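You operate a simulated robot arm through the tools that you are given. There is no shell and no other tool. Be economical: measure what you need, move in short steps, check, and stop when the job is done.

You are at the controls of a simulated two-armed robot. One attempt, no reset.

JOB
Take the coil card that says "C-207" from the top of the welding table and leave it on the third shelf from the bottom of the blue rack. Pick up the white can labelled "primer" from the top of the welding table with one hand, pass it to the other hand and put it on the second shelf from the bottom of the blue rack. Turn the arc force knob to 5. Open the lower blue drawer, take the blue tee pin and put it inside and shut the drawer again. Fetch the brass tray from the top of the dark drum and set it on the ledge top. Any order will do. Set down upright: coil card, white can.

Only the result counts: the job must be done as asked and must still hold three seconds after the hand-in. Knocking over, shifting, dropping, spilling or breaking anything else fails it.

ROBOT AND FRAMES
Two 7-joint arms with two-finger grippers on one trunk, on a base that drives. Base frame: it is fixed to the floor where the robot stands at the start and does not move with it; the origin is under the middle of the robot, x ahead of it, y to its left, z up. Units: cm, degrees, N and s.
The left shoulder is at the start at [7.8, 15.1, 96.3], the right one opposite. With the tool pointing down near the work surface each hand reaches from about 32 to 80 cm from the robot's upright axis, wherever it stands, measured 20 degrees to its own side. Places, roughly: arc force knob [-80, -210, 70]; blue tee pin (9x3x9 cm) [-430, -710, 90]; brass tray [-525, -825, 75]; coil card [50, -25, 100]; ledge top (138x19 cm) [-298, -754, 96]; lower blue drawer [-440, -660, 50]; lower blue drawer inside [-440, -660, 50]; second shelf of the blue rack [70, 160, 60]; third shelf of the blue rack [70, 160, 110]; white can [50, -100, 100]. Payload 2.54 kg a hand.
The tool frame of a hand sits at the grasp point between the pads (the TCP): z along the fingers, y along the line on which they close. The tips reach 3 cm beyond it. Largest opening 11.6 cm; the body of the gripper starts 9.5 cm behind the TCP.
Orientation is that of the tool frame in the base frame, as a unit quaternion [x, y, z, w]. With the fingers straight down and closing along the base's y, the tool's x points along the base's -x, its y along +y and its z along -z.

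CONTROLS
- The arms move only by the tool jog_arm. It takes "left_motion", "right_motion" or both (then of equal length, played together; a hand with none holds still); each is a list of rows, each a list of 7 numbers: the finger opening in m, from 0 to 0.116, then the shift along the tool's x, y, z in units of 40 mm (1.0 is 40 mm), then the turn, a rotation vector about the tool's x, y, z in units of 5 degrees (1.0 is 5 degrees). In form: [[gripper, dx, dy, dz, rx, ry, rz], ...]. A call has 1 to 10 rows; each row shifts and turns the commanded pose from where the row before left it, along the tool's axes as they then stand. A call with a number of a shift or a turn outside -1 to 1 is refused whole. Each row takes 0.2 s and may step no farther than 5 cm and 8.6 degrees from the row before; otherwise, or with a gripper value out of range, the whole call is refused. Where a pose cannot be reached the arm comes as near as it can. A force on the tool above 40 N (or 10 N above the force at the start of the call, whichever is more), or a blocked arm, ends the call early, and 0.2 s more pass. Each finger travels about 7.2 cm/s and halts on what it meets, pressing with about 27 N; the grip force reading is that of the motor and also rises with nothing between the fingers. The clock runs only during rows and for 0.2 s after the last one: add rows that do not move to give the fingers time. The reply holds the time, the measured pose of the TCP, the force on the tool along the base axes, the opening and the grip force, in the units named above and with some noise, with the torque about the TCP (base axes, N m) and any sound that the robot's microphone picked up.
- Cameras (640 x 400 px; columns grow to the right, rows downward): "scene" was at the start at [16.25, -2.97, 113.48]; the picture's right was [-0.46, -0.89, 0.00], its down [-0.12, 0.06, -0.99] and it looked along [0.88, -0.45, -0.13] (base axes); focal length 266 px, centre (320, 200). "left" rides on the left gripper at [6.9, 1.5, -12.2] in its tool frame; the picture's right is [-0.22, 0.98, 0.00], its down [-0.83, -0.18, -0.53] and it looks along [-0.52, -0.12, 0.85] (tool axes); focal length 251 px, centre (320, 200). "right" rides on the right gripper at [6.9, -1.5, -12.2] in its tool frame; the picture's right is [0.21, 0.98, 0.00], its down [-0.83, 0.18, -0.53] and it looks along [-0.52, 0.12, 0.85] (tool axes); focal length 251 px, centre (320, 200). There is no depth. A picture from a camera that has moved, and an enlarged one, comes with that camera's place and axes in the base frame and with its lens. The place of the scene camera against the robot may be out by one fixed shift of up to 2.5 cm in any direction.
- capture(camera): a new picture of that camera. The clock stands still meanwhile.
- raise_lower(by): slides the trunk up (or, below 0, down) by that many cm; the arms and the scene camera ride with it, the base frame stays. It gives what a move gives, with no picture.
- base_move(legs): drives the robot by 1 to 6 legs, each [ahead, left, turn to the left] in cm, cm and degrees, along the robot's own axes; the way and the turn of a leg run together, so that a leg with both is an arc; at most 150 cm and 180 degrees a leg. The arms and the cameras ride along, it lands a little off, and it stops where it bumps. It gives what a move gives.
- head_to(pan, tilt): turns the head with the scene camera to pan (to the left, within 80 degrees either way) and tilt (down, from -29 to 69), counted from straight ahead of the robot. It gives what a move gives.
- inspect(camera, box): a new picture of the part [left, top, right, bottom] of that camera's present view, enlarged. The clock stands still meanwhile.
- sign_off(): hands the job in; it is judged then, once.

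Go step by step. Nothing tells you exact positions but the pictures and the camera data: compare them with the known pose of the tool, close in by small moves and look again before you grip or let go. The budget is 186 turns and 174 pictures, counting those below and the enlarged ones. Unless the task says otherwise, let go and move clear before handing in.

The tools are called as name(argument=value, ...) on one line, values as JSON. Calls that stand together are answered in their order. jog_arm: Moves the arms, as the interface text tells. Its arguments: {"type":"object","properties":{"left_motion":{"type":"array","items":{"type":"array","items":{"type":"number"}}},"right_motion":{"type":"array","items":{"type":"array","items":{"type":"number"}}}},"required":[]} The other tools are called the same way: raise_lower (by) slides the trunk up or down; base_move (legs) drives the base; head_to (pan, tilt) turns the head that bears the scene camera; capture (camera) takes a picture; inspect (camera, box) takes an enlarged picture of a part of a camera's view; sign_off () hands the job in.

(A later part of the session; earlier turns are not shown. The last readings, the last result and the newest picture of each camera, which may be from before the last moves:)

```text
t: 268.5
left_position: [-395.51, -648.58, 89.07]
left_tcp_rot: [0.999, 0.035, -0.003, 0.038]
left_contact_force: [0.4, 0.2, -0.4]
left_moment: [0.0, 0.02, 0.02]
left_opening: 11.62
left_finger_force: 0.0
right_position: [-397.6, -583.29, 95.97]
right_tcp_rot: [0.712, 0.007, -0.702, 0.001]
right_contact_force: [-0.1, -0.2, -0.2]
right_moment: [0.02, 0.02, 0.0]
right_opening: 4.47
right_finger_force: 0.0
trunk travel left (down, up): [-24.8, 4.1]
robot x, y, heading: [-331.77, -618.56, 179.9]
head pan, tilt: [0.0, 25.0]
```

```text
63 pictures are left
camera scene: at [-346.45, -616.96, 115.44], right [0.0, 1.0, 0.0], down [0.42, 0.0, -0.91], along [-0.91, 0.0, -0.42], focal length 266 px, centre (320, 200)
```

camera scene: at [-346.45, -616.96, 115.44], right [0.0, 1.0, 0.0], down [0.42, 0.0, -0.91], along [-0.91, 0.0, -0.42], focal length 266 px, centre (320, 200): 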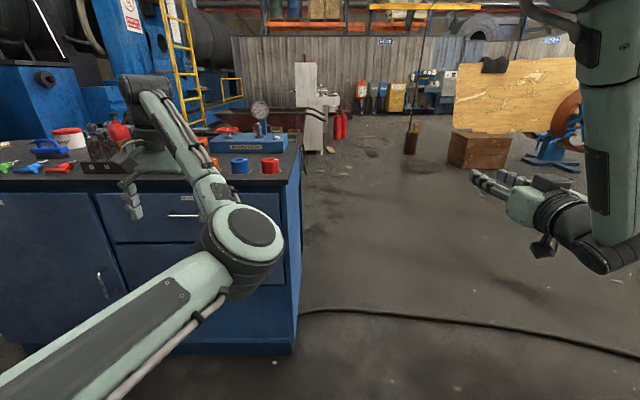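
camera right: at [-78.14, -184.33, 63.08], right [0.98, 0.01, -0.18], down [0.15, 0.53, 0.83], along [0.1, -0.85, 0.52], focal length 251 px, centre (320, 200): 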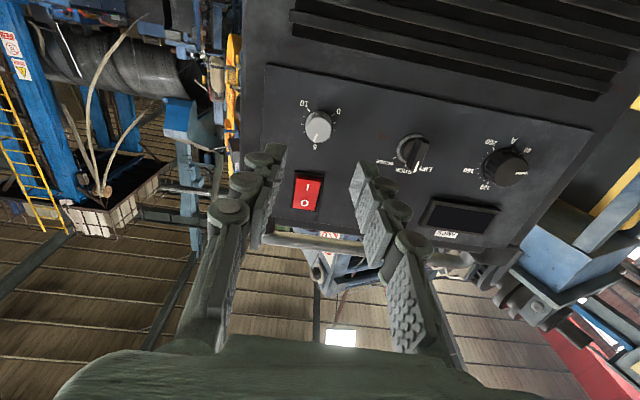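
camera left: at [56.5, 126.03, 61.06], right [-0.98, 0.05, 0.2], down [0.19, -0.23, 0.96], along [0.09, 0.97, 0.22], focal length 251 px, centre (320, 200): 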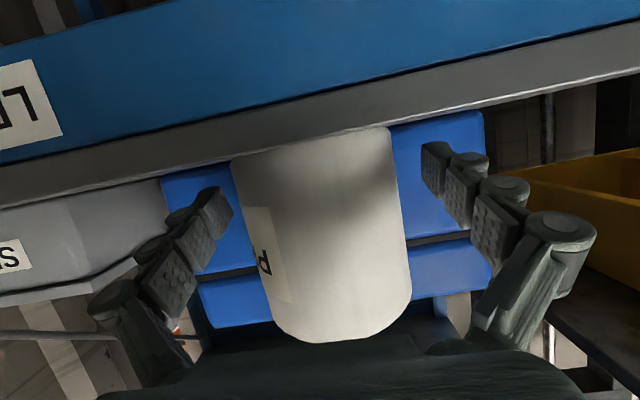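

I'll strafe left along the cabinet to see its top and drawers properly.

base_move(legs=[[0, 62, 0]])

head_to(pan=0, tilt=28)

capture(camera="scene")

```text
t: 275.0
left_position: [-395.4, -710.93, 89.03]
left_tcp_rot: [0.999, 0.036, -0.003, 0.038]
left_contact_force: [-0.7, 0.6, -0.5]
left_moment: [0.01, 0.03, 0.01]
left_opening: 11.6
left_finger_force: 0.0
right_position: [-397.65, -645.91, 95.92]
right_tcp_rot: [0.712, 0.009, -0.702, 0.003]
right_contact_force: [0.5, 0.2, 0.0]
right_moment: [-0.01, 0.01, 0.0]
right_opening: 4.52
right_finger_force: 0.1
trunk travel left (down, up): [-24.8, 4.1]
robot x, y, heading: [-331.73, -680.67, -179.9]
head pan, tilt: [0.0, 25.0]
```

```text
t: 275.6
left_position: [-395.43, -711.16, 89.05]
left_tcp_rot: [0.999, 0.037, -0.003, 0.037]
left_contact_force: [0.0, -0.1, 1.3]
left_moment: [0.04, 0.03, -0.01]
left_opening: 11.6
left_finger_force: 0.1
right_position: [-397.7, -645.91, 96.07]
right_tcp_rot: [0.712, 0.009, -0.702, 0.003]
right_contact_force: [0.1, 0.3, 0.2]
right_moment: [0.01, 0.05, -0.01]
right_opening: 4.53
right_finger_force: 0.1
trunk travel left (down, up): [-24.8, 4.1]
robot x, y, heading: [-331.77, -680.42, -179.9]
head pan, tilt: [0.0, 28.0]
```

```text
62 pictures are left
camera scene: at [-346.39, -679.44, 114.95], right [0.0, 1.0, 0.0], down [0.47, 0.0, -0.88], along [-0.88, 0.0, -0.47], focal length 266 px, centre (320, 200)
```

scene: 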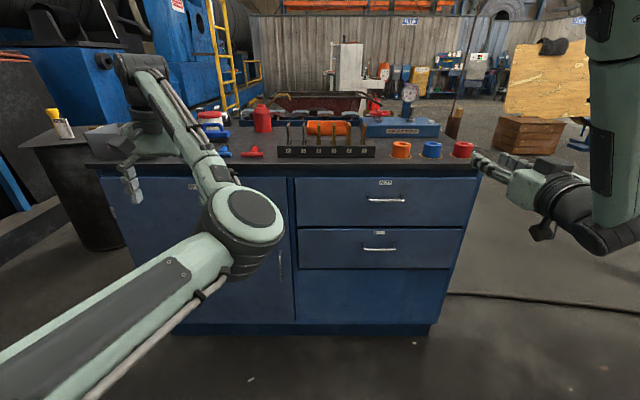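

Both drawers are visible; the lower drawer's handle is near [-412,-658,59], within easy reach of the right hand. I'll lower the trunk and roll the right gripper so it closes vertically on the bar.

raise_lower(by=-20)

jog_arm(right_motion=[[0.06, 0, 0, 0, 0, 0, -1], [0.06, 0, 0, 0, 0, 0, -1], [0.06, 0, 0, 0, 0, 0, -1], [0.06, 0, 0, 0, 0, 0, -1], [0.06, 0, 0, 0, 0, 0, -1], [0.06, 0, 0, 0, 0, 0, -1], [0.06, 0, 0, 0, 0, 0, -1], [0.06, 0, 0, 0, 0, 0, -1], [0.06, 0, 0, 0, 0, 0, -1]])

jog_arm(right_motion=[[0.06, 0, 0, 0, 0, 0, -1], [0.06, 0, 0, 0, 0, 0, -1], [0.06, 0, 0, 0, 0, 0, -1], [0.06, 0, 0, 0, 0, 0, -1], [0.06, 0, 0, 0, 0, 0, -1], [0.06, 0, 0, 0, 0, 0, -1], [0.06, 0, 0, 0, 0, 0, -1], [0.06, 0, 0, 0, 0, 0, -1], [0.06, 0, 0, 0, 0, 0, -1]])

capture(camera="scene")

```text
t: 277.8
left_position: [-395.37, -711.07, 69.15]
left_tcp_rot: [0.999, 0.037, -0.004, 0.038]
left_contact_force: [-0.3, 0.9, 0.4]
left_moment: [-0.01, 0.05, 0.02]
left_opening: 11.62
left_finger_force: 0.1
right_position: [-397.7, -645.79, 76.18]
right_tcp_rot: [0.712, 0.009, -0.702, 0.003]
right_contact_force: [-0.1, -0.1, -0.5]
right_moment: [0.0, -0.02, -0.04]
right_opening: 4.52
right_finger_force: 0.1
trunk travel left (down, up): [-4.8, 24.1]
robot x, y, heading: [-331.2, -680.62, -179.6]
head pan, tilt: [0.0, 28.0]
```

```text
t: 279.8
left_position: [-395.44, -711.15, 69.07]
left_tcp_rot: [0.999, 0.037, -0.003, 0.038]
left_contact_force: [0.0, 0.2, 0.7]
left_moment: [-0.04, -0.03, 0.0]
left_opening: 11.56
left_finger_force: 0.1
right_position: [-397.66, -645.91, 76.09]
right_tcp_rot: [0.654, 0.281, -0.65, -0.267]
right_contact_force: [0.9, -0.5, -0.2]
right_moment: [0.01, -0.01, -0.02]
right_opening: 6.0
right_finger_force: 0.1
trunk travel left (down, up): [-4.8, 24.1]
robot x, y, heading: [-331.57, -680.81, -180.1]
head pan, tilt: [0.0, 28.0]
```

```text
t: 281.8
left_position: [-395.48, -711.06, 69.16]
left_tcp_rot: [0.999, 0.036, -0.003, 0.037]
left_contact_force: [0.4, 0.4, -0.2]
left_moment: [-0.01, 0.0, 0.01]
left_opening: 11.59
left_finger_force: 0.1
right_position: [-397.67, -645.89, 76.04]
right_tcp_rot: [0.497, 0.51, -0.498, -0.495]
right_contact_force: [0.5, 0.2, -0.1]
right_moment: [0.01, -0.02, -0.01]
right_opening: 5.98
right_finger_force: 0.1
trunk travel left (down, up): [-4.8, 24.1]
robot x, y, heading: [-331.82, -680.94, -180.0]
head pan, tilt: [0.0, 28.0]
```

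```text
61 pictures are left
camera scene: at [-346.39, -679.44, 94.95], right [0.0, 1.0, 0.0], down [0.47, 0.0, -0.88], along [-0.88, 0.0, -0.47], focal length 266 px, centre (320, 200)
```

scene: 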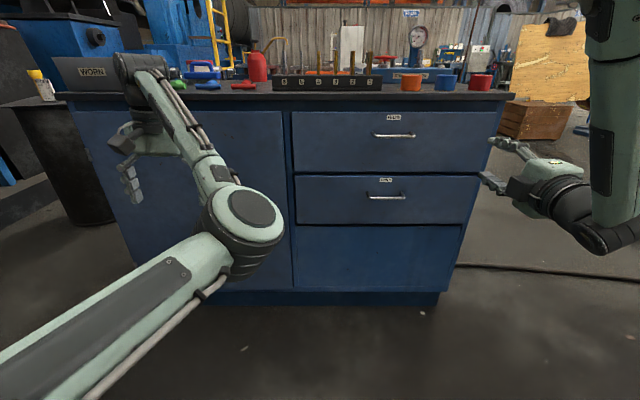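

The handle is at about [-416.7,-657.7,56.4]. I'll bring the right hand level with it, about 13 cm short, and look.

jog_arm(right_motion=[[0.06, -0.49, 0.817, 0.2, 0, 0, 0], [0.06, -0.49, 0.817, 0.2, 0, 0, 0], [0.06, -0.49, 0.817, 0.2, 0, 0, 0], [0.06, -0.49, 0.817, 0.2, 0, 0, 0], [0.06, -0.49, 0.817, 0.2, 0, 0, 0], [0.06, -0.49, 0.817, 0.2, 0, 0, 0], [0.06, 0, 0, 0, 0, 0, 0]])

capture(camera="right")

```text
t: 283.4
left_position: [-395.44, -711.11, 69.16]
left_tcp_rot: [0.999, 0.036, -0.003, 0.038]
left_contact_force: [0.3, 0.4, 0.2]
left_moment: [-0.01, 0.0, 0.0]
left_opening: 11.59
left_finger_force: 0.0
right_position: [-398.44, -640.97, 65.56]
right_tcp_rot: [0.496, 0.516, -0.499, -0.489]
right_contact_force: [-0.1, 0.2, -0.3]
right_moment: [-0.01, -0.01, 0.0]
right_opening: 5.99
right_finger_force: 0.0
right hand out of reach, approached as far as the arm can: row 1, 2, 3, 4, 5, 6
trunk travel left (down, up): [-4.8, 24.1]
robot x, y, heading: [-331.89, -680.74, -179.8]
head pan, tilt: [0.0, 28.0]
```

```text
60 pictures are left
camera right: at [-386.56, -633.6, 67.36], right [0.02, 0.22, -0.97], down [0.56, -0.81, -0.18], along [-0.83, -0.55, -0.14], focal length 251 px, centre (320, 200)
```

right: 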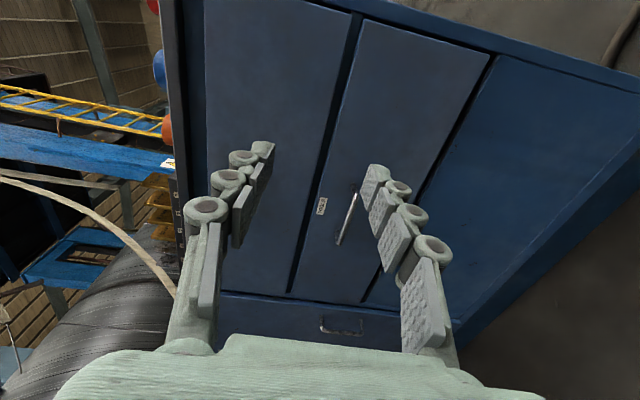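

The arm is at its limit, so I'll use the base and trunk instead: strafe left 17 cm, lower 4.5 cm, and pitch the tool 25° down.

raise_lower(by=-4.5)

base_move(legs=[[0, 17, 0]])

jog_arm(right_motion=[[0.06, 0, 0, 0, -1, 0, 0], [0.06, 0, 0, 0, -1, 0, 0], [0.06, 0, 0, 0, -1, 0, 0], [0.06, 0, 0, 0, -1, 0, 0], [0.06, 0, 0, 0, -1, 0, 0], [0.06, 0, 0.5, 0.2, 0, 0, 0], [0.06, 0, 0.5, 0.2, 0, 0, 0]])

capture(camera="right")

capture(camera="scene")

```text
t: 284.2
left_position: [-395.26, -711.12, 64.67]
left_tcp_rot: [0.999, 0.036, -0.004, 0.038]
left_contact_force: [-0.4, 0.0, 0.1]
left_moment: [0.0, 0.02, -0.01]
left_opening: 11.59
left_finger_force: 0.0
right_position: [-398.31, -640.88, 61.04]
right_tcp_rot: [0.496, 0.515, -0.5, -0.488]
right_contact_force: [-0.4, 0.9, -0.1]
right_moment: [-0.02, 0.0, 0.02]
right_opening: 6.0
right_finger_force: 0.0
trunk travel left (down, up): [-0.3, 28.6]
robot x, y, heading: [-331.62, -680.77, -180.0]
head pan, tilt: [0.0, 28.0]
```

```text
t: 286.4
left_position: [-395.81, -725.17, 64.62]
left_tcp_rot: [0.999, 0.039, -0.003, 0.038]
left_contact_force: [-0.2, -0.4, 0.3]
left_moment: [-0.01, -0.01, 0.01]
left_opening: 11.63
left_finger_force: 0.1
right_position: [-399.2, -655.14, 61.1]
right_tcp_rot: [0.494, 0.518, -0.501, -0.487]
right_contact_force: [-0.8, -0.5, 0.1]
right_moment: [0.01, 0.02, 0.01]
right_opening: 5.99
right_finger_force: 0.1
trunk travel left (down, up): [-0.3, 28.6]
robot x, y, heading: [-332.48, -694.42, -179.6]
head pan, tilt: [0.0, 28.0]
stopped in leg 1: the robot was blocked; the commanded pose is now the measured one
```

```text
t: 288.0
left_position: [-395.82, -725.31, 64.6]
left_tcp_rot: [0.999, 0.039, -0.003, 0.038]
left_contact_force: [-0.2, -0.1, 0.8]
left_moment: [-0.01, 0.0, -0.03]
left_opening: 11.58
left_finger_force: 0.1
right_position: [-398.96, -654.98, 56.76]
right_tcp_rot: [0.588, 0.614, -0.377, -0.368]
right_contact_force: [-0.4, 0.6, 0.9]
right_moment: [-0.02, -0.04, -0.03]
right_opening: 6.0
right_finger_force: 0.1
trunk travel left (down, up): [-0.3, 28.6]
robot x, y, heading: [-332.12, -694.74, -179.6]
head pan, tilt: [0.0, 28.0]
```

```text
59 pictures are left
camera right: at [-388.92, -647.69, 63.55], right [0.43, 0.24, -0.87], down [0.59, -0.8, 0.07], along [-0.69, -0.54, -0.48], focal length 251 px, centre (320, 200)
```

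right: 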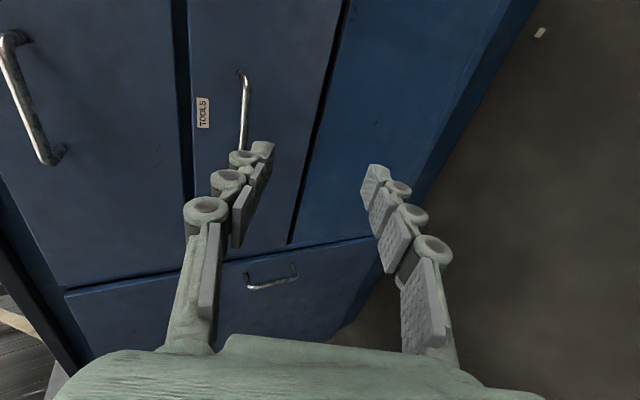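

```text
58 pictures are left
camera scene: at [-346.89, -693.24, 90.46], right [-0.01, 1.0, 0.0], down [0.47, 0.0, -0.88], along [-0.88, -0.01, -0.47], focal length 266 px, centre (320, 200)
```

scene: 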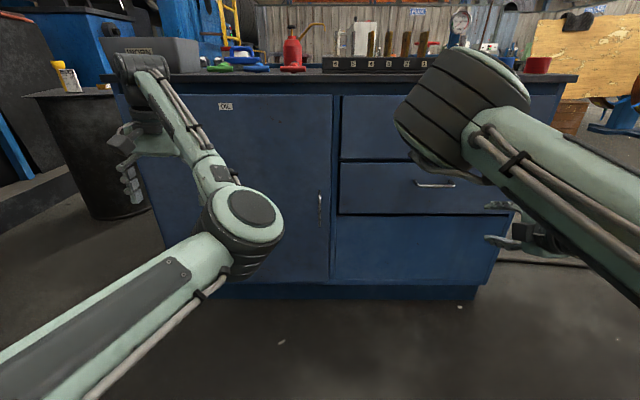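

The handle bar is at about (-416.6,-657,56.8). I'll move the right hand toward it and check just before contact.

jog_arm(right_motion=[[0.06, -0.1, -0.367, 0.693, 0, 0, 0], [0.06, -0.1, -0.367, 0.693, 0, 0, 0], [0.06, -0.1, -0.367, 0.693, 0, 0, 0], [0.06, -0.1, -0.367, 0.693, 0, 0, 0]])

capture(camera="right")

```text
t: 289.0
left_position: [-395.79, -725.16, 64.61]
left_tcp_rot: [0.998, 0.039, -0.003, 0.038]
left_contact_force: [-0.4, 0.4, -0.2]
left_moment: [0.03, 0.02, -0.04]
left_opening: 11.6
left_finger_force: 0.1
right_position: [-411.33, -657.07, 57.19]
right_tcp_rot: [0.588, 0.614, -0.377, -0.368]
right_contact_force: [0.8, 0.5, -0.4]
right_moment: [0.01, -0.01, 0.01]
right_opening: 5.98
right_finger_force: 0.1
trunk travel left (down, up): [-0.3, 28.6]
robot x, y, heading: [-332.42, -694.46, -179.5]
head pan, tilt: [0.0, 28.0]
```

```text
57 pictures are left
camera right: at [-401.32, -649.77, 63.9], right [0.43, 0.24, -0.87], down [0.59, -0.8, 0.07], along [-0.69, -0.54, -0.48], focal length 251 px, centre (320, 200)
```

right: 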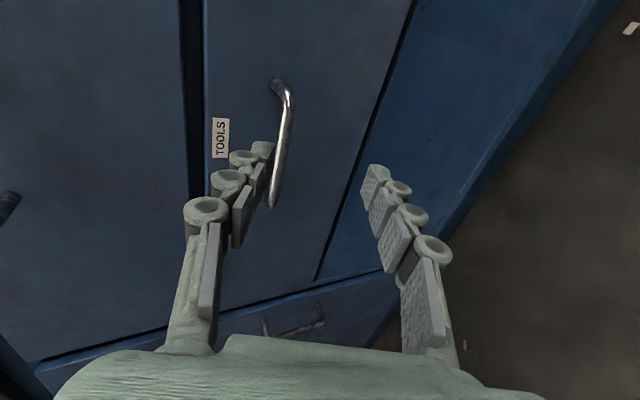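

The bar is slightly high relative to the fingers. I'll move in with a small lift and close on it.

jog_arm(right_motion=[[0.06, 0.05, -0.32, 0.36, 0, 0, 0], [0.06, 0.05, -0.32, 0.36, 0, 0, 0], [0.06, 0, 0, 0, 0, 0, 0], [0.0, 0, 0, 0, 0, 0, 0], [0.0, 0, 0, 0, 0, 0, 0], [0.0, 0, 0, 0, 0, 0, 0], [0.0, 0, 0, 0, 0, 0, 0]])

capture(camera="right")

```text
t: 290.6
left_position: [-395.76, -725.09, 64.6]
left_tcp_rot: [0.999, 0.039, -0.003, 0.037]
left_contact_force: [0.3, -1.1, 0.1]
left_moment: [0.02, -0.04, 0.01]
left_opening: 11.61
left_finger_force: 0.2
right_position: [-414.98, -656.8, 58.2]
right_tcp_rot: [0.587, 0.614, -0.378, -0.368]
right_contact_force: [0.6, 0.3, 0.1]
right_moment: [0.0, -0.01, 0.02]
right_opening: 0.01
right_finger_force: 27.0
trunk travel left (down, up): [-0.3, 28.6]
robot x, y, heading: [-332.49, -694.57, -179.7]
head pan, tilt: [0.0, 28.0]
```

```text
56 pictures are left
camera right: at [-405.07, -649.52, 64.9], right [0.43, 0.24, -0.87], down [0.59, -0.8, 0.07], along [-0.69, -0.54, -0.48], focal length 251 px, centre (320, 200)
```

right: 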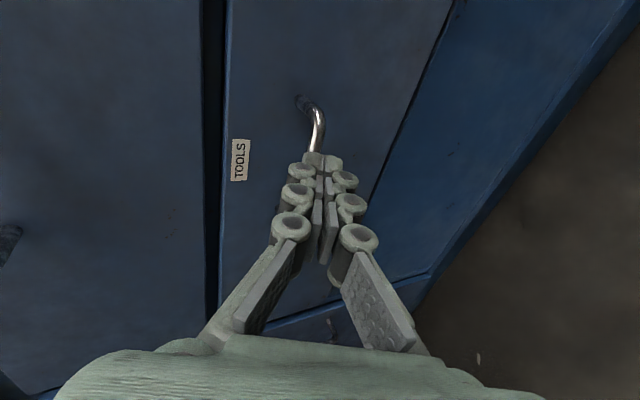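

The fingers closed in front of the bar; re-triangulating puts it at about [-420.7,-658,56]. I'll open, move 4.5 cm deeper and close again.

jog_arm(right_motion=[[0.05, 0, 0, -0.2, 0, 0, 0], [0.05, 0, 0, 0, 0, 0, 0], [0.05, 0, 0, 0, 0, 0, 0], [0.05, -0.08, -0.13, 0.64, 0, 0, 0], [0.05, -0.08, -0.13, 0.64, 0, 0, 0], [0.05, 0, 0, 0, 0, 0, 0], [0.0, 0, 0, 0, 0, 0, 0], [0.0, 0, 0, 0, 0, 0, 0], [0.0, 0, 0, 0, 0, 0, 0]])

capture(camera="right")

```text
t: 292.6
left_position: [-395.88, -725.0, 64.51]
left_tcp_rot: [0.999, 0.038, -0.002, 0.038]
left_contact_force: [-0.7, -0.6, 0.4]
left_moment: [-0.01, 0.0, -0.02]
left_opening: 11.6
left_finger_force: 0.0
right_position: [-419.05, -657.62, 56.59]
right_tcp_rot: [0.589, 0.615, -0.377, -0.365]
right_contact_force: [16.5, -4.8, -11.3]
right_moment: [-0.57, -0.28, -0.35]
right_opening: 1.03
right_finger_force: 36.8
trunk travel left (down, up): [-0.3, 28.6]
robot x, y, heading: [-332.37, -694.58, -179.6]
head pan, tilt: [0.0, 28.0]
```

```text
55 pictures are left
camera right: at [-409.36, -650.27, 63.47], right [0.43, 0.24, -0.87], down [0.59, -0.8, 0.07], along [-0.68, -0.55, -0.49], focal length 251 px, centre (320, 200)
```

right: 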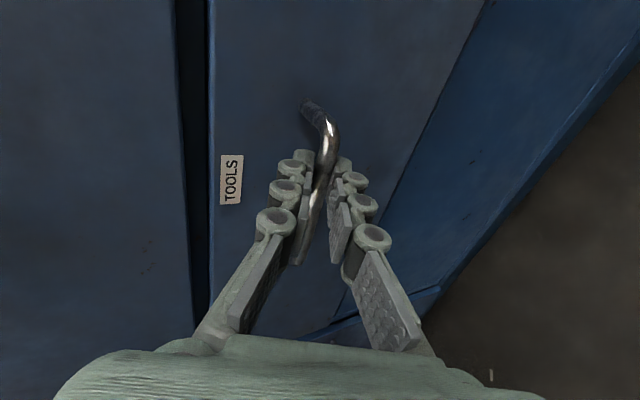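

The bar is firmly gripped. I'll pull the drawer out about 22 cm with the arm.

jog_arm(right_motion=[[0.0, 0, 0.175, -0.35, 0, 0, 0], [0.0, 0, 0.35, -0.703, 0, 0, 0], [0.0, 0, 0.35, -0.703, 0, 0, 0], [0.0, 0, 0.35, -0.703, 0, 0, 0], [0.0, 0, 0.35, -0.703, 0, 0, 0], [0.0, 0, 0.35, -0.703, 0, 0, 0], [0.0, 0, 0.35, -0.703, 0, 0, 0], [0.0, 0, 0, 0, 0, 0, 0]])

capture(camera="scene")

```text
t: 294.1
left_position: [-395.83, -725.37, 64.57]
left_tcp_rot: [0.999, 0.039, -0.004, 0.038]
left_contact_force: [-0.4, 0.4, 0.4]
left_moment: [0.03, -0.03, 0.02]
left_opening: 11.6
left_finger_force: 0.1
right_position: [-401.15, -657.6, 56.65]
right_tcp_rot: [0.586, 0.618, -0.381, -0.361]
right_contact_force: [0.7, 0.4, -3.9]
right_moment: [-0.65, -0.13, -0.24]
right_opening: 1.02
right_finger_force: 37.5
trunk travel left (down, up): [-0.3, 28.6]
robot x, y, heading: [-332.21, -694.67, -179.5]
head pan, tilt: [0.0, 28.0]
stopped in row 7 (right hand): the force on the tool passed its limit at 41 N (the readings are from after the stop); the commanded pose is now the measured one
```

```text
54 pictures are left
camera scene: at [-346.97, -693.27, 90.48], right [-0.01, 1.0, 0.0], down [0.47, 0.0, -0.88], along [-0.88, -0.01, -0.47], focal length 266 px, centre (320, 200)
```

scene: 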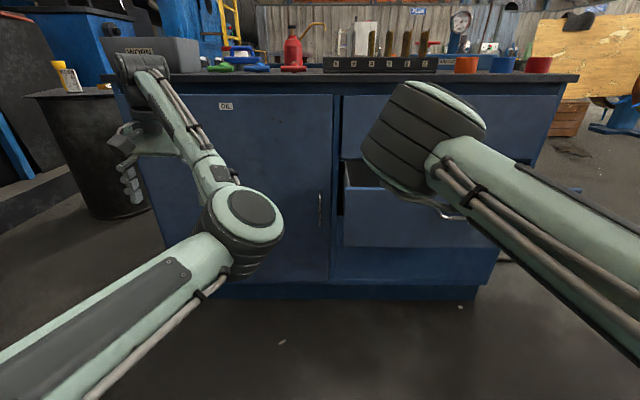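

The drawer is open about 18 cm, at its stop. I'll release the handle, back the right hand off, and raise the trunk to look at the table top.

jog_arm(right_motion=[[0.05, 0, 0, 0, 0, 0, 0], [0.05, 0, 0, 0, 0, 0, 0], [0.05, 0, 0, -0.6, 0, 0, 0], [0.05, 0, 0, -0.8, 0, 0, 0], [0.05, 0.6, 0, -0.5, 0, 0, 0], [0.05, 0.9, 0, 0, 0, 0, 0], [0.05, 0.9, 0, 0, 0, 0, 0], [0.05, 0.9, 0, 0, 0, 0, 0]])

raise_lower(by=28)

head_to(pan=5, tilt=35)

capture(camera="scene")

capture(camera="left")

```text
t: 295.9
left_position: [-395.77, -725.17, 64.54]
left_tcp_rot: [0.998, 0.04, -0.003, 0.038]
left_contact_force: [0.5, -0.3, -0.1]
left_moment: [0.0, -0.05, 0.03]
left_opening: 11.62
left_finger_force: 0.1
right_position: [-395.06, -644.1, 60.15]
right_tcp_rot: [0.586, 0.618, -0.381, -0.362]
right_contact_force: [0.4, -0.8, 0.7]
right_moment: [0.0, -0.01, -0.01]
right_opening: 5.0
right_finger_force: 0.1
trunk travel left (down, up): [-0.3, 28.6]
robot x, y, heading: [-332.54, -694.48, -179.8]
head pan, tilt: [0.0, 28.0]
```

```text
t: 298.7
left_position: [-395.81, -725.26, 92.57]
left_tcp_rot: [0.998, 0.039, -0.003, 0.038]
left_contact_force: [-0.2, 0.1, -0.3]
left_moment: [-0.03, 0.0, 0.0]
left_opening: 11.62
left_finger_force: 0.0
right_position: [-395.11, -644.14, 88.15]
right_tcp_rot: [0.586, 0.618, -0.38, -0.362]
right_contact_force: [0.1, -0.2, 0.3]
right_moment: [0.03, 0.0, -0.01]
right_opening: 4.99
right_finger_force: 0.1
trunk travel left (down, up): [-28.3, 0.6]
robot x, y, heading: [-332.27, -694.44, -179.7]
head pan, tilt: [0.0, 28.0]
```

```text
t: 299.4
left_position: [-395.78, -725.35, 92.6]
left_tcp_rot: [0.999, 0.039, -0.003, 0.038]
left_contact_force: [0.3, -0.1, -0.1]
left_moment: [-0.04, -0.03, 0.0]
left_opening: 11.6
left_finger_force: 0.0
right_position: [-395.07, -644.21, 88.24]
right_tcp_rot: [0.586, 0.618, -0.38, -0.362]
right_contact_force: [-0.7, -0.3, 0.2]
right_moment: [0.02, 0.02, 0.04]
right_opening: 4.98
right_finger_force: 0.1
trunk travel left (down, up): [-28.3, 0.6]
robot x, y, heading: [-332.46, -694.51, -179.5]
head pan, tilt: [5.0, 35.0]
```

```text
53 pictures are left
camera scene: at [-346.57, -694.04, 117.36], right [-0.09, 1.0, 0.0], down [0.57, 0.05, -0.82], along [-0.82, -0.08, -0.57], focal length 266 px, centre (320, 200)
```

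scene: 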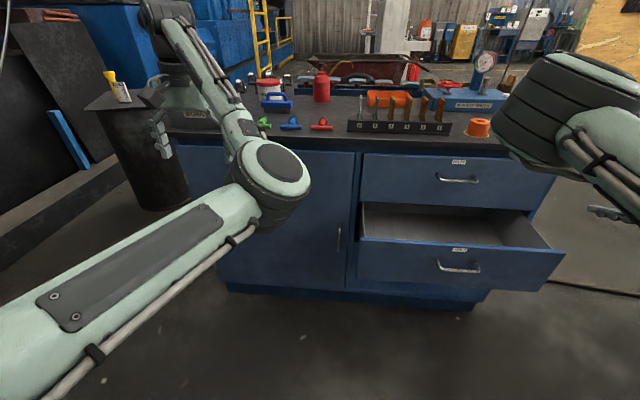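

```text
52 pictures are left
camera left: at [-388.69, -725.38, 104.73], right [-0.14, -0.99, 0.07], down [-0.84, 0.16, 0.53], along [-0.53, 0.01, -0.85], focal length 251 px, centre (320, 200)
```

left: 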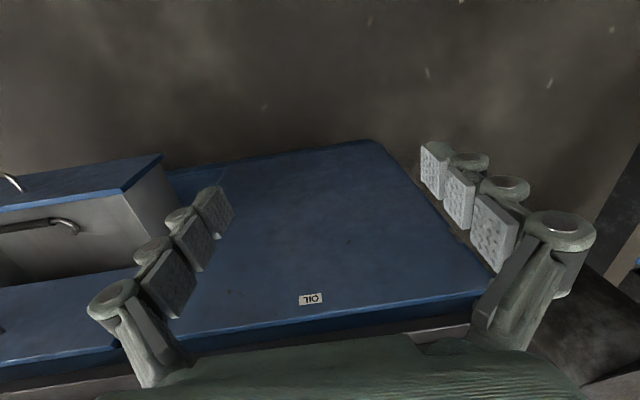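

The blue tee pin lies between the green and red ones, near (-426,-710). Let me zoom in.

inspect(camera="scene", box=[240, 100, 368, 180])

```text
5.00 times, centred on (304, 140) of scene
camera zoom: at [-346.57, -694.04, 117.36], right [-0.09, 1.0, 0.0], down [0.57, 0.05, -0.82], along [-0.82, -0.08, -0.57], focal length 1329 px, centre (400, 500)
```

zoom: 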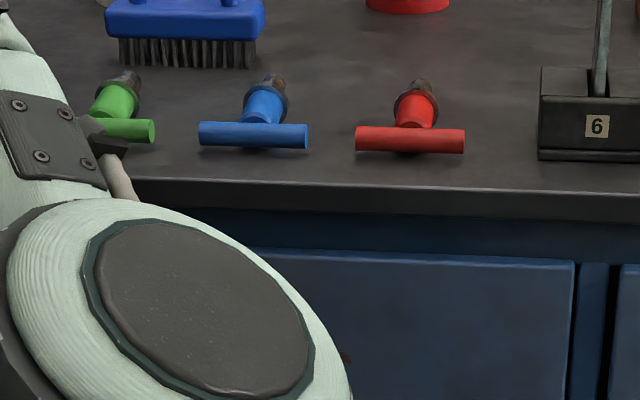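

I'll raise both hands, centre the left over the pin's line, and drive 25 cm closer.

jog_arm(left_motion=[[0.055, 0, 0, -0.8, 0.88, 0, 0], [0.055, 0, -0.6, -0.8, 0, 0, 0], [0.055, 0, -0.9, -0.8, 0, 0, 0], [0.055, 0, -0.9, -0.5, 0, 0, 0], [0.055, 0, -0.8, 0, 0, 0, 0]], right_motion=[[0.05, 0, -0.27, -0.8, 0, 0, 0], [0.05, 0, -0.27, -0.8, 0, 0, 0], [0.05, 0, -0.27, -0.8, 0, 0, 0], [0.05, 0, -0.27, -0.8, 0, 0, 0], [0.05, 0, -0.27, -0.8, 0, 0, 0]])

base_move(legs=[[25, 0, 0]])

capture(camera="left")

capture(camera="scene")

```text
t: 300.6
left_position: [-400.7, -717.12, 100.86]
left_tcp_rot: [0.999, 0.04, -0.006, -0.001]
left_contact_force: [0.0, 0.7, -0.7]
left_moment: [-0.05, 0.01, -0.02]
left_opening: 5.5
left_finger_force: 0.1
left hand out of reach, approached as far as the arm can: row 2, 3, 4
right_position: [-383.09, -643.52, 100.26]
right_tcp_rot: [0.585, 0.618, -0.38, -0.362]
right_contact_force: [-0.7, 0.2, -0.5]
right_moment: [0.01, 0.03, 0.0]
right_opening: 5.0
right_finger_force: 0.0
trunk travel left (down, up): [-28.3, 0.6]
robot x, y, heading: [-332.12, -694.15, -179.4]
head pan, tilt: [5.0, 35.0]
```

```text
t: 302.4
left_position: [-425.64, -717.27, 100.89]
left_tcp_rot: [0.999, 0.038, -0.004, 0.0]
left_contact_force: [0.0, -1.0, -1.1]
left_moment: [0.0, -0.03, 0.0]
left_opening: 5.52
left_finger_force: 0.0
right_position: [-408.17, -643.68, 100.2]
right_tcp_rot: [0.586, 0.617, -0.38, -0.362]
right_contact_force: [-0.3, 0.3, -0.1]
right_moment: [0.01, 0.04, -0.04]
right_opening: 4.96
right_finger_force: 0.1
trunk travel left (down, up): [-28.3, 0.6]
robot x, y, heading: [-357.05, -694.54, -179.6]
head pan, tilt: [5.0, 35.0]
```

```text
50 pictures are left
camera left: at [-418.52, -718.28, 112.87], right [-0.14, -0.99, 0.0], down [-0.83, 0.12, 0.54], along [-0.54, 0.07, -0.84], focal length 251 px, centre (320, 200)
```

left: 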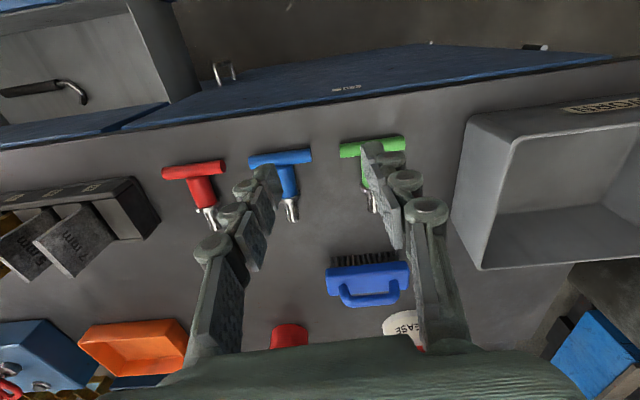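

```text
49 pictures are left
camera scene: at [-371.51, -694.21, 117.34], right [-0.09, 1.0, 0.0], down [0.57, 0.05, -0.82], along [-0.82, -0.08, -0.57], focal length 266 px, centre (320, 200)
```

scene: 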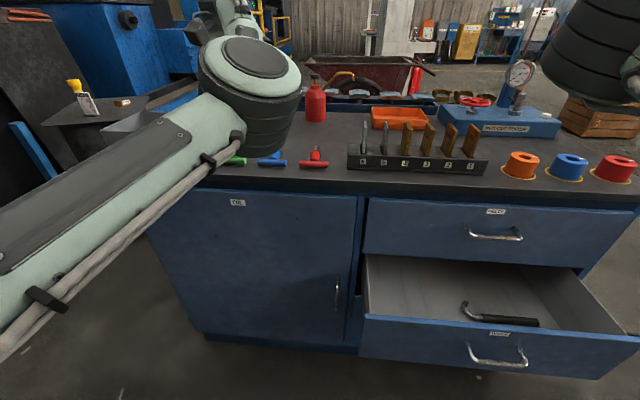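

The blue pin spans x≈-428 to -436 at y≈-713. I'll align over its stem, correct the yaw, descend halfway and check.

jog_arm(left_motion=[[0.055, -0.7, -0.6, 0, 0, 0, 0.7], [0.055, -0.7, -0.6, 0, 0, 0, 0.7], [0.055, 0, 0, 0.7, 0, 0, 0], [0.055, 0, 0, 0.7, 0, 0, 0], [0.055, 0, 0, 0, 0, 0, 0]])

capture(camera="left")

```text
t: 303.6
left_position: [-430.79, -712.57, 95.37]
left_tcp_rot: [1.0, -0.021, -0.005, -0.001]
left_contact_force: [-0.4, -0.8, 0.0]
left_moment: [0.0, 0.0, -0.02]
left_opening: 5.5
left_finger_force: 0.0
left hand out of reach, approached as far as the arm can: row 2
right_position: [-408.08, -643.61, 100.12]
right_tcp_rot: [0.586, 0.617, -0.38, -0.363]
right_contact_force: [0.1, 0.4, 0.7]
right_moment: [-0.01, 0.01, 0.0]
right_opening: 4.98
right_finger_force: 0.0
trunk travel left (down, up): [-28.3, 0.6]
robot x, y, heading: [-357.4, -694.31, -179.7]
head pan, tilt: [5.0, 35.0]
```

```text
48 pictures are left
camera left: at [-423.8, -714.37, 107.37], right [-0.26, -0.97, 0.0], down [-0.81, 0.22, 0.54], along [-0.52, 0.14, -0.84], focal length 251 px, centre (320, 200)
```

left: 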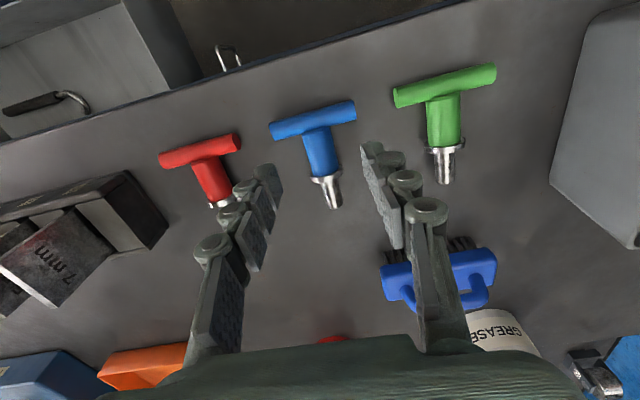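

The stem is right under the tool axis and aligned. I'll descend 4.9 cm and grip.

jog_arm(left_motion=[[0.055, -0.08, 0, 0.5, 0, 0, 0], [0.055, 0, 0, 0.4, 0, 0, 0], [0.055, 0, 0, 0.3, 0, 0, 0], [0.055, 0, 0, 0, 0, 0, 0], [0.0, 0, 0, 0, 0, 0, 0], [0.0, 0, 0, 0, 0, 0, 0], [0.0, 0, 0, 0, 0, 0, 0], [0.0, 0, 0, 0, 0, 0, 0]])

capture(camera="left")

```text
t: 305.4
left_position: [-431.15, -712.47, 90.49]
left_tcp_rot: [1.0, -0.022, -0.004, -0.002]
left_contact_force: [-0.1, 0.4, -0.1]
left_moment: [-0.02, 0.01, 0.04]
left_opening: 2.21
left_finger_force: 26.7
right_position: [-408.14, -643.66, 100.26]
right_tcp_rot: [0.585, 0.619, -0.38, -0.362]
right_contact_force: [0.3, -0.1, 0.0]
right_moment: [0.01, 0.01, -0.03]
right_opening: 5.02
right_finger_force: 0.1
trunk travel left (down, up): [-28.3, 0.6]
robot x, y, heading: [-357.33, -694.54, -179.6]
head pan, tilt: [5.0, 35.0]
```

```text
47 pictures are left
camera left: at [-424.22, -714.38, 102.51], right [-0.26, -0.97, 0.0], down [-0.81, 0.22, 0.54], along [-0.52, 0.14, -0.84], focal length 251 px, centre (320, 200)
```

left: 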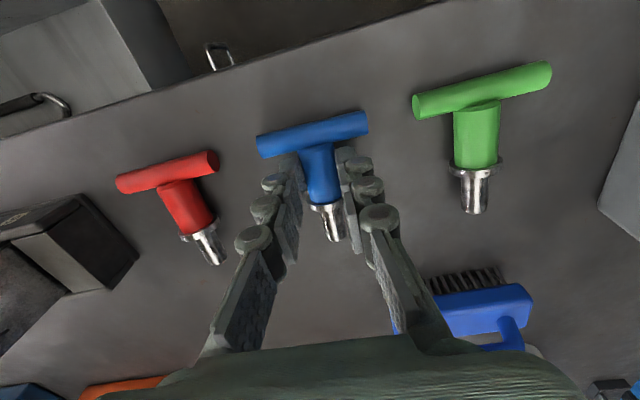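

The pin is gripped (2.2 cm). I'll lift it, back off the table and strafe right so the hand is above the open drawer.

jog_arm(left_motion=[[0.0, 0, 0, -0.7, 0, 0, 0], [0.0, 0, 0, -0.9, 0, 0, 0], [0.0, 0, 0, -0.9, 0, 0, 0], [0.0, 0, 0, 0, 0, 0, 0]])

base_move(legs=[[-20, 0, 0], [0, -36, 0]])

capture(camera="left")

capture(camera="scene")

```text
t: 306.4
left_position: [-431.09, -712.54, 100.33]
left_tcp_rot: [1.0, -0.021, -0.004, -0.001]
left_contact_force: [-0.3, -0.4, -1.4]
left_moment: [0.0, -0.01, 0.01]
left_opening: 2.17
left_finger_force: 27.4
right_position: [-408.13, -643.69, 100.15]
right_tcp_rot: [0.586, 0.618, -0.38, -0.363]
right_contact_force: [-0.5, 0.0, -0.2]
right_moment: [0.02, 0.01, -0.03]
right_opening: 5.02
right_finger_force: 0.0
trunk travel left (down, up): [-28.3, 0.6]
robot x, y, heading: [-357.21, -694.62, -179.5]
head pan, tilt: [5.0, 35.0]
```

```text
t: 311.6
left_position: [-411.62, -676.27, 100.49]
left_tcp_rot: [1.0, -0.024, -0.005, -0.001]
left_contact_force: [-0.6, -0.9, -0.9]
left_moment: [-0.05, 0.01, 0.0]
left_opening: 2.2
left_finger_force: 26.4
right_position: [-388.48, -607.47, 100.22]
right_tcp_rot: [0.586, 0.617, -0.38, -0.362]
right_contact_force: [-0.1, -0.7, 0.0]
right_moment: [0.02, 0.03, -0.02]
right_opening: 4.99
right_finger_force: 0.1
trunk travel left (down, up): [-28.3, 0.6]
robot x, y, heading: [-337.84, -658.62, -179.6]
head pan, tilt: [5.0, 35.0]
```

```text
46 pictures are left
camera left: at [-404.68, -678.16, 112.45], right [-0.26, -0.97, 0.0], down [-0.81, 0.22, 0.54], along [-0.52, 0.14, -0.84], focal length 251 px, centre (320, 200)
```

left: 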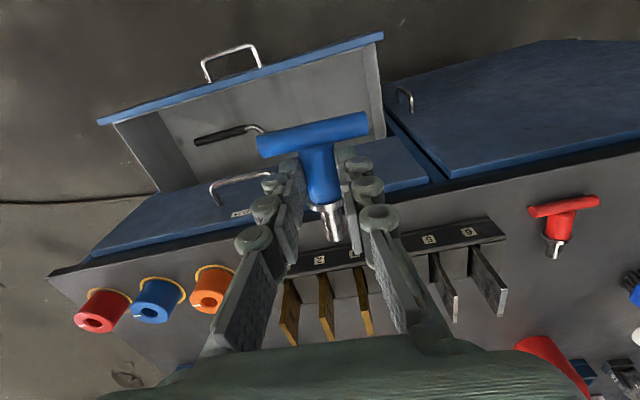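

```text
45 pictures are left
camera scene: at [-351.96, -658.11, 117.35], right [-0.09, 1.0, 0.0], down [0.57, 0.05, -0.82], along [-0.82, -0.08, -0.57], focal length 266 px, centre (320, 200)
```

scene: 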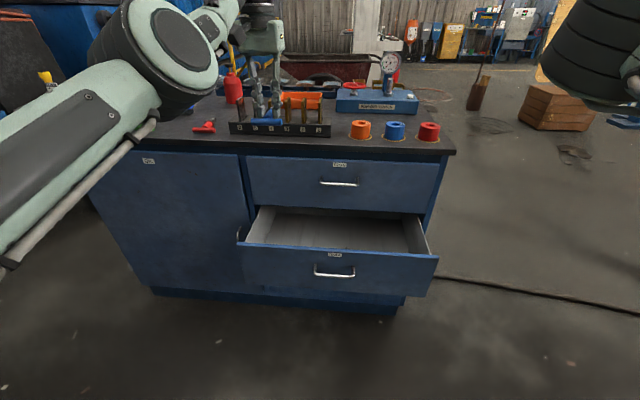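

The hand is above the open drawer. I'll shift 2.4 cm inward so the pin sits midway in the opening, and lower the trunk.

jog_arm(left_motion=[[0.0, -0.6, 0, 0, 0, 0, 0], [0.0, 0, 0, 0, 0, 0, 0]])

raise_lower(by=-26)

capture(camera="left")

capture(camera="scene")

```text
t: 312.2
left_position: [-411.81, -676.16, 100.24]
left_tcp_rot: [1.0, -0.023, -0.005, -0.001]
left_contact_force: [-0.4, 0.6, -1.0]
left_moment: [0.02, -0.02, 0.01]
left_opening: 2.15
left_finger_force: 26.9
left hand out of reach, approached as far as the arm can: row 1
right_position: [-388.45, -607.61, 100.27]
right_tcp_rot: [0.586, 0.617, -0.38, -0.362]
right_contact_force: [0.4, -0.3, 0.0]
right_moment: [-0.02, 0.0, -0.02]
right_opening: 5.0
right_finger_force: 0.0
trunk travel left (down, up): [-28.3, 0.6]
robot x, y, heading: [-338.16, -659.07, -179.9]
head pan, tilt: [5.0, 35.0]
```

```text
t: 314.9
left_position: [-411.69, -676.13, 74.15]
left_tcp_rot: [1.0, -0.023, -0.005, -0.001]
left_contact_force: [0.4, -1.1, -1.0]
left_moment: [-0.01, -0.03, 0.0]
left_opening: 2.16
left_finger_force: 27.0
right_position: [-388.56, -607.53, 74.18]
right_tcp_rot: [0.585, 0.618, -0.379, -0.363]
right_contact_force: [0.1, 0.2, -0.3]
right_moment: [0.02, -0.01, -0.01]
right_opening: 5.0
right_finger_force: 0.1
trunk travel left (down, up): [-2.3, 26.6]
robot x, y, heading: [-337.85, -658.4, -179.3]
head pan, tilt: [5.0, 35.0]
```

```text
44 pictures are left
camera left: at [-404.85, -677.95, 86.24], right [-0.26, -0.97, 0.0], down [-0.81, 0.22, 0.54], along [-0.52, 0.14, -0.84], focal length 251 px, centre (320, 200)
```

left: 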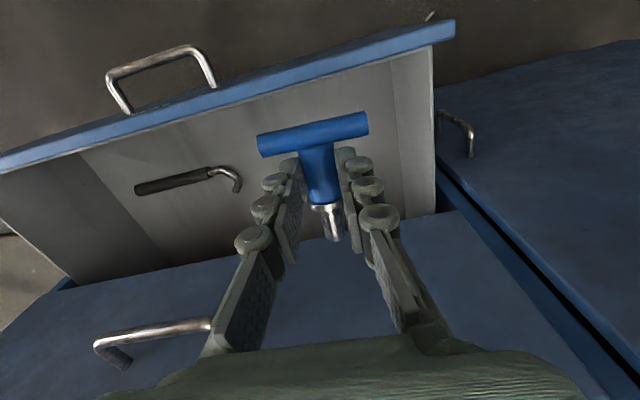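

```text
43 pictures are left
camera scene: at [-351.95, -658.12, 91.36], right [-0.09, 1.0, 0.0], down [0.57, 0.05, -0.82], along [-0.82, -0.08, -0.57], focal length 266 px, centre (320, 200)
```

scene: 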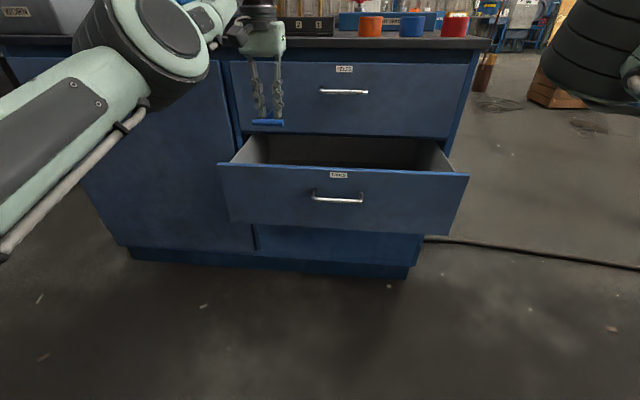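

The opening runs from x≈-407.5 to -420.3. I'll shift 1.5 cm inward and lower the pin into the drawer.

jog_arm(left_motion=[[0.0, -0.38, 0, 0, 0, 0, 0], [0.0, 0, 0, 0, 0, 0, 0], [0.0, 0, 0, 0.9, 0, 0, 0], [0.0, 0, 0, 0.9, 0, 0, 0], [0.0, 0, 0, 0.9, 0, 0, 0], [0.0, 0, 0, 0.9, 0, 0, 0], [0.0, 0, 0, 0, 0, 0, 0]])

capture(camera="left")

```text
t: 316.5
left_position: [-411.9, -675.97, 59.65]
left_tcp_rot: [1.0, -0.023, -0.005, -0.001]
left_contact_force: [0.7, 0.8, -0.4]
left_moment: [0.04, -0.04, 0.0]
left_opening: 2.17
left_finger_force: 26.9
left hand out of reach, approached as far as the arm can: row 1
right_position: [-388.6, -607.53, 74.06]
right_tcp_rot: [0.586, 0.618, -0.38, -0.362]
right_contact_force: [0.0, -0.6, 0.6]
right_moment: [-0.01, 0.0, -0.01]
right_opening: 5.0
right_finger_force: 0.0
trunk travel left (down, up): [-2.3, 26.6]
robot x, y, heading: [-338.11, -658.89, -179.4]
head pan, tilt: [5.0, 35.0]
```

```text
42 pictures are left
camera left: at [-404.98, -677.9, 71.74], right [-0.26, -0.97, 0.0], down [-0.81, 0.22, 0.54], along [-0.52, 0.14, -0.84], focal length 251 px, centre (320, 200)
```

left: 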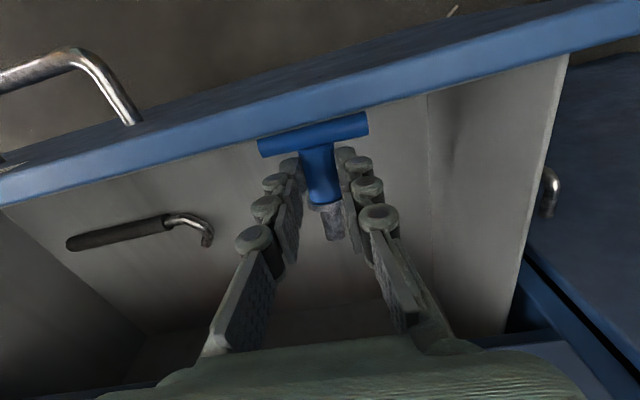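

The pin is inside the drawer just above its floor. I'll lower 1.2 cm more (the wrist camera is near the drawer rim), release, and lift out.

jog_arm(left_motion=[[0.0, 0, 0, 0.15, 0, 0, 0], [0.0, 0, 0, 0.15, 0, 0, 0], [0.0, 0, 0, 0, 0, 0, 0], [0.04, 0, 0, 0, 0, 0, 0], [0.05, 0, 0, 0, 0, 0, 0], [0.05, 0, 0, -0.5, 0, 0, 0], [0.05, 0, 0, -0.9, 0, 0, 0], [0.05, 0, 0, -0.9, 0, 0, 0], [0.05, 0, 0, -0.9, 0, 0, 0], [0.05, 0, 0, -0.9, 0, 0, 0]])

capture(camera="left")

```text
t: 318.7
left_position: [-411.59, -675.9, 74.9]
left_tcp_rot: [1.0, -0.023, -0.004, -0.001]
left_contact_force: [-0.4, -0.4, -1.0]
left_moment: [0.0, -0.04, -0.01]
left_opening: 5.02
left_finger_force: 0.0
left hand out of reach, approached as far as the arm can: row 10
right_position: [-388.47, -607.57, 74.24]
right_tcp_rot: [0.586, 0.617, -0.38, -0.362]
right_contact_force: [-0.2, -0.9, -0.6]
right_moment: [0.04, 0.01, -0.02]
right_opening: 5.0
right_finger_force: 0.1
trunk travel left (down, up): [-2.3, 26.6]
robot x, y, heading: [-337.69, -658.34, -179.7]
head pan, tilt: [5.0, 35.0]
```

```text
41 pictures are left
camera left: at [-404.56, -677.88, 86.92], right [-0.26, -0.97, 0.0], down [-0.81, 0.22, 0.54], along [-0.52, 0.14, -0.84], focal length 251 px, centre (320, 200)
```

left: 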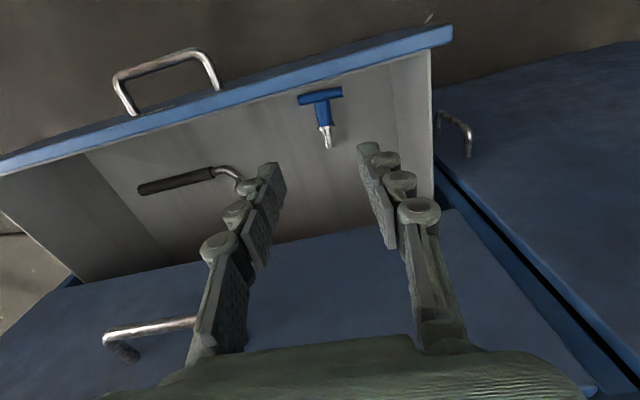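

The blue pin lies in the drawer. I'll strafe left and bring the closed right hand in front of the drawer face to push it shut.

base_move(legs=[[0, 33, 0]])

jog_arm(right_motion=[[0.0, -0.8, 0.434, 0.216, 0, 0, 0], [0.0, -0.8, 0.434, 0.216, 0, 0, 0], [0.0, -0.8, 0.434, 0.216, 0, 0, 0], [0.0, -0.8, 0.434, 0.216, 0, 0, 0], [0.0, -0.8, 0.434, 0.216, 0, 0, 0], [0.0, 0, 0, 0, 0, 0, 0]])

capture(camera="right")

capture(camera="scene")

```text
t: 322.4
left_position: [-411.49, -708.84, 74.91]
left_tcp_rot: [1.0, -0.023, -0.005, -0.002]
left_contact_force: [0.2, 0.0, 0.3]
left_moment: [0.01, 0.0, -0.01]
left_opening: 5.0
left_finger_force: 0.1
right_position: [-388.2, -640.53, 74.21]
right_tcp_rot: [0.587, 0.616, -0.379, -0.363]
right_contact_force: [0.1, -0.5, -0.8]
right_moment: [-0.02, 0.01, -0.01]
right_opening: 5.0
right_finger_force: 0.1
trunk travel left (down, up): [-2.3, 26.6]
robot x, y, heading: [-337.61, -691.6, -179.8]
head pan, tilt: [5.0, 35.0]
```

```text
t: 323.8
left_position: [-411.32, -708.87, 74.99]
left_tcp_rot: [1.0, -0.024, -0.005, -0.001]
left_contact_force: [-0.1, 0.0, -0.1]
left_moment: [0.02, -0.04, -0.02]
left_opening: 5.02
left_finger_force: 0.1
right_position: [-387.51, -656.4, 64.47]
right_tcp_rot: [0.587, 0.617, -0.378, -0.362]
right_contact_force: [-0.7, 0.0, -0.2]
right_moment: [-0.01, 0.0, -0.02]
right_opening: 0.01
right_finger_force: 27.1
trunk travel left (down, up): [-2.3, 26.6]
robot x, y, heading: [-337.3, -691.67, -179.7]
head pan, tilt: [5.0, 35.0]
```

```text
40 pictures are left
camera right: at [-377.61, -649.1, 71.27], right [0.43, 0.24, -0.87], down [0.6, -0.8, 0.07], along [-0.68, -0.55, -0.48], focal length 251 px, centre (320, 200)
```

right: 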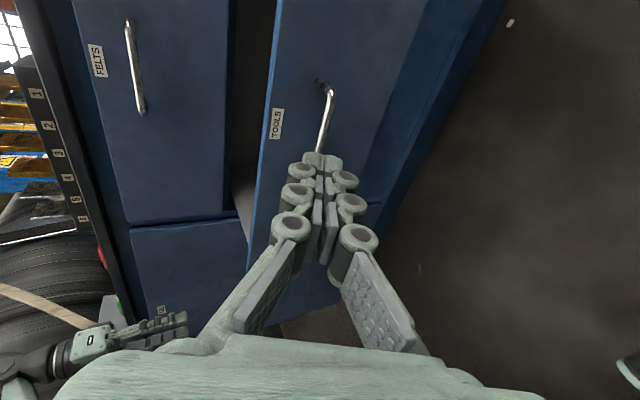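

```text
39 pictures are left
camera scene: at [-351.82, -691.12, 91.36], right [-0.09, 1.0, 0.0], down [0.57, 0.05, -0.82], along [-0.82, -0.07, -0.57], focal length 266 px, centre (320, 200)
```

scene: 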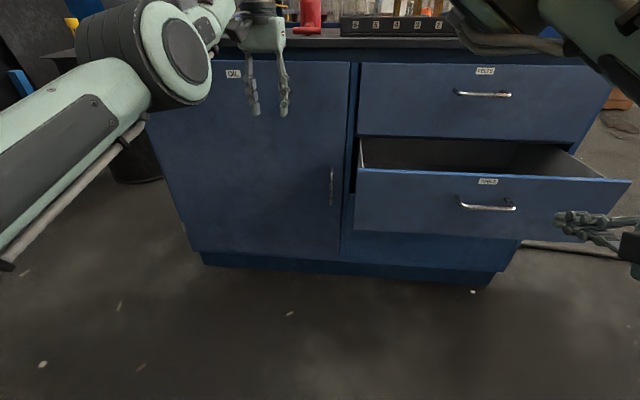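

The hand is in front of the drawer face. I'll push straight in.

jog_arm(right_motion=[[0.0, 0, -0.4, 0.805, 0, 0, 0], [0.0, 0, -0.4, 0.805, 0, 0, 0], [0.0, 0, -0.4, 0.805, 0, 0, 0], [0.0, 0, -0.4, 0.805, 0, 0, 0], [0.0, 0, -0.35, 0.7, 0, 0, 0], [0.0, 0, -0.35, 0.7, 0, 0, 0], [0.0, 0, -0.35, 0.7, 0, 0, 0], [0.0, 0, -0.35, 0.7, 0, 0, 0], [0.0, 0, -0.35, 0.7, 0, 0, 0], [0.0, 0, -0.2, 0.4, 0, 0, 0]])

capture(camera="scene")

```text
t: 326.0
left_position: [-411.4, -708.75, 74.88]
left_tcp_rot: [1.0, -0.023, -0.005, -0.001]
left_contact_force: [-0.3, -0.3, 0.8]
left_moment: [0.01, 0.02, 0.01]
left_opening: 4.99
left_finger_force: 0.0
right_position: [-419.19, -657.85, 64.4]
right_tcp_rot: [0.587, 0.616, -0.38, -0.363]
right_contact_force: [-0.4, 0.6, 0.3]
right_moment: [-0.01, -0.01, 0.01]
right_opening: 0.0
right_finger_force: 27.2
trunk travel left (down, up): [-2.3, 26.6]
robot x, y, heading: [-337.51, -691.5, -179.7]
head pan, tilt: [5.0, 35.0]
```

```text
38 pictures are left
camera scene: at [-351.82, -691.11, 91.36], right [-0.09, 1.0, 0.0], down [0.57, 0.05, -0.82], along [-0.82, -0.07, -0.57], focal length 266 px, centre (320, 200)
```

scene: 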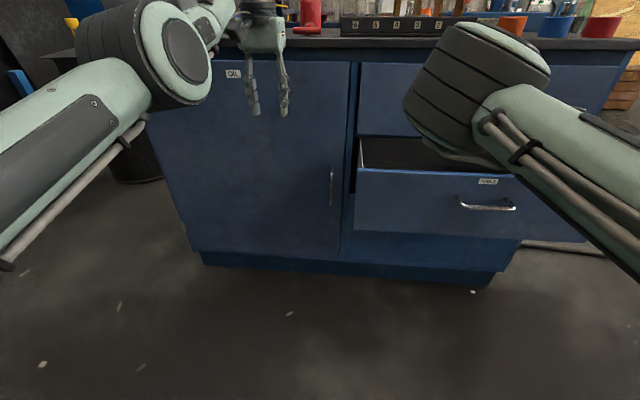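

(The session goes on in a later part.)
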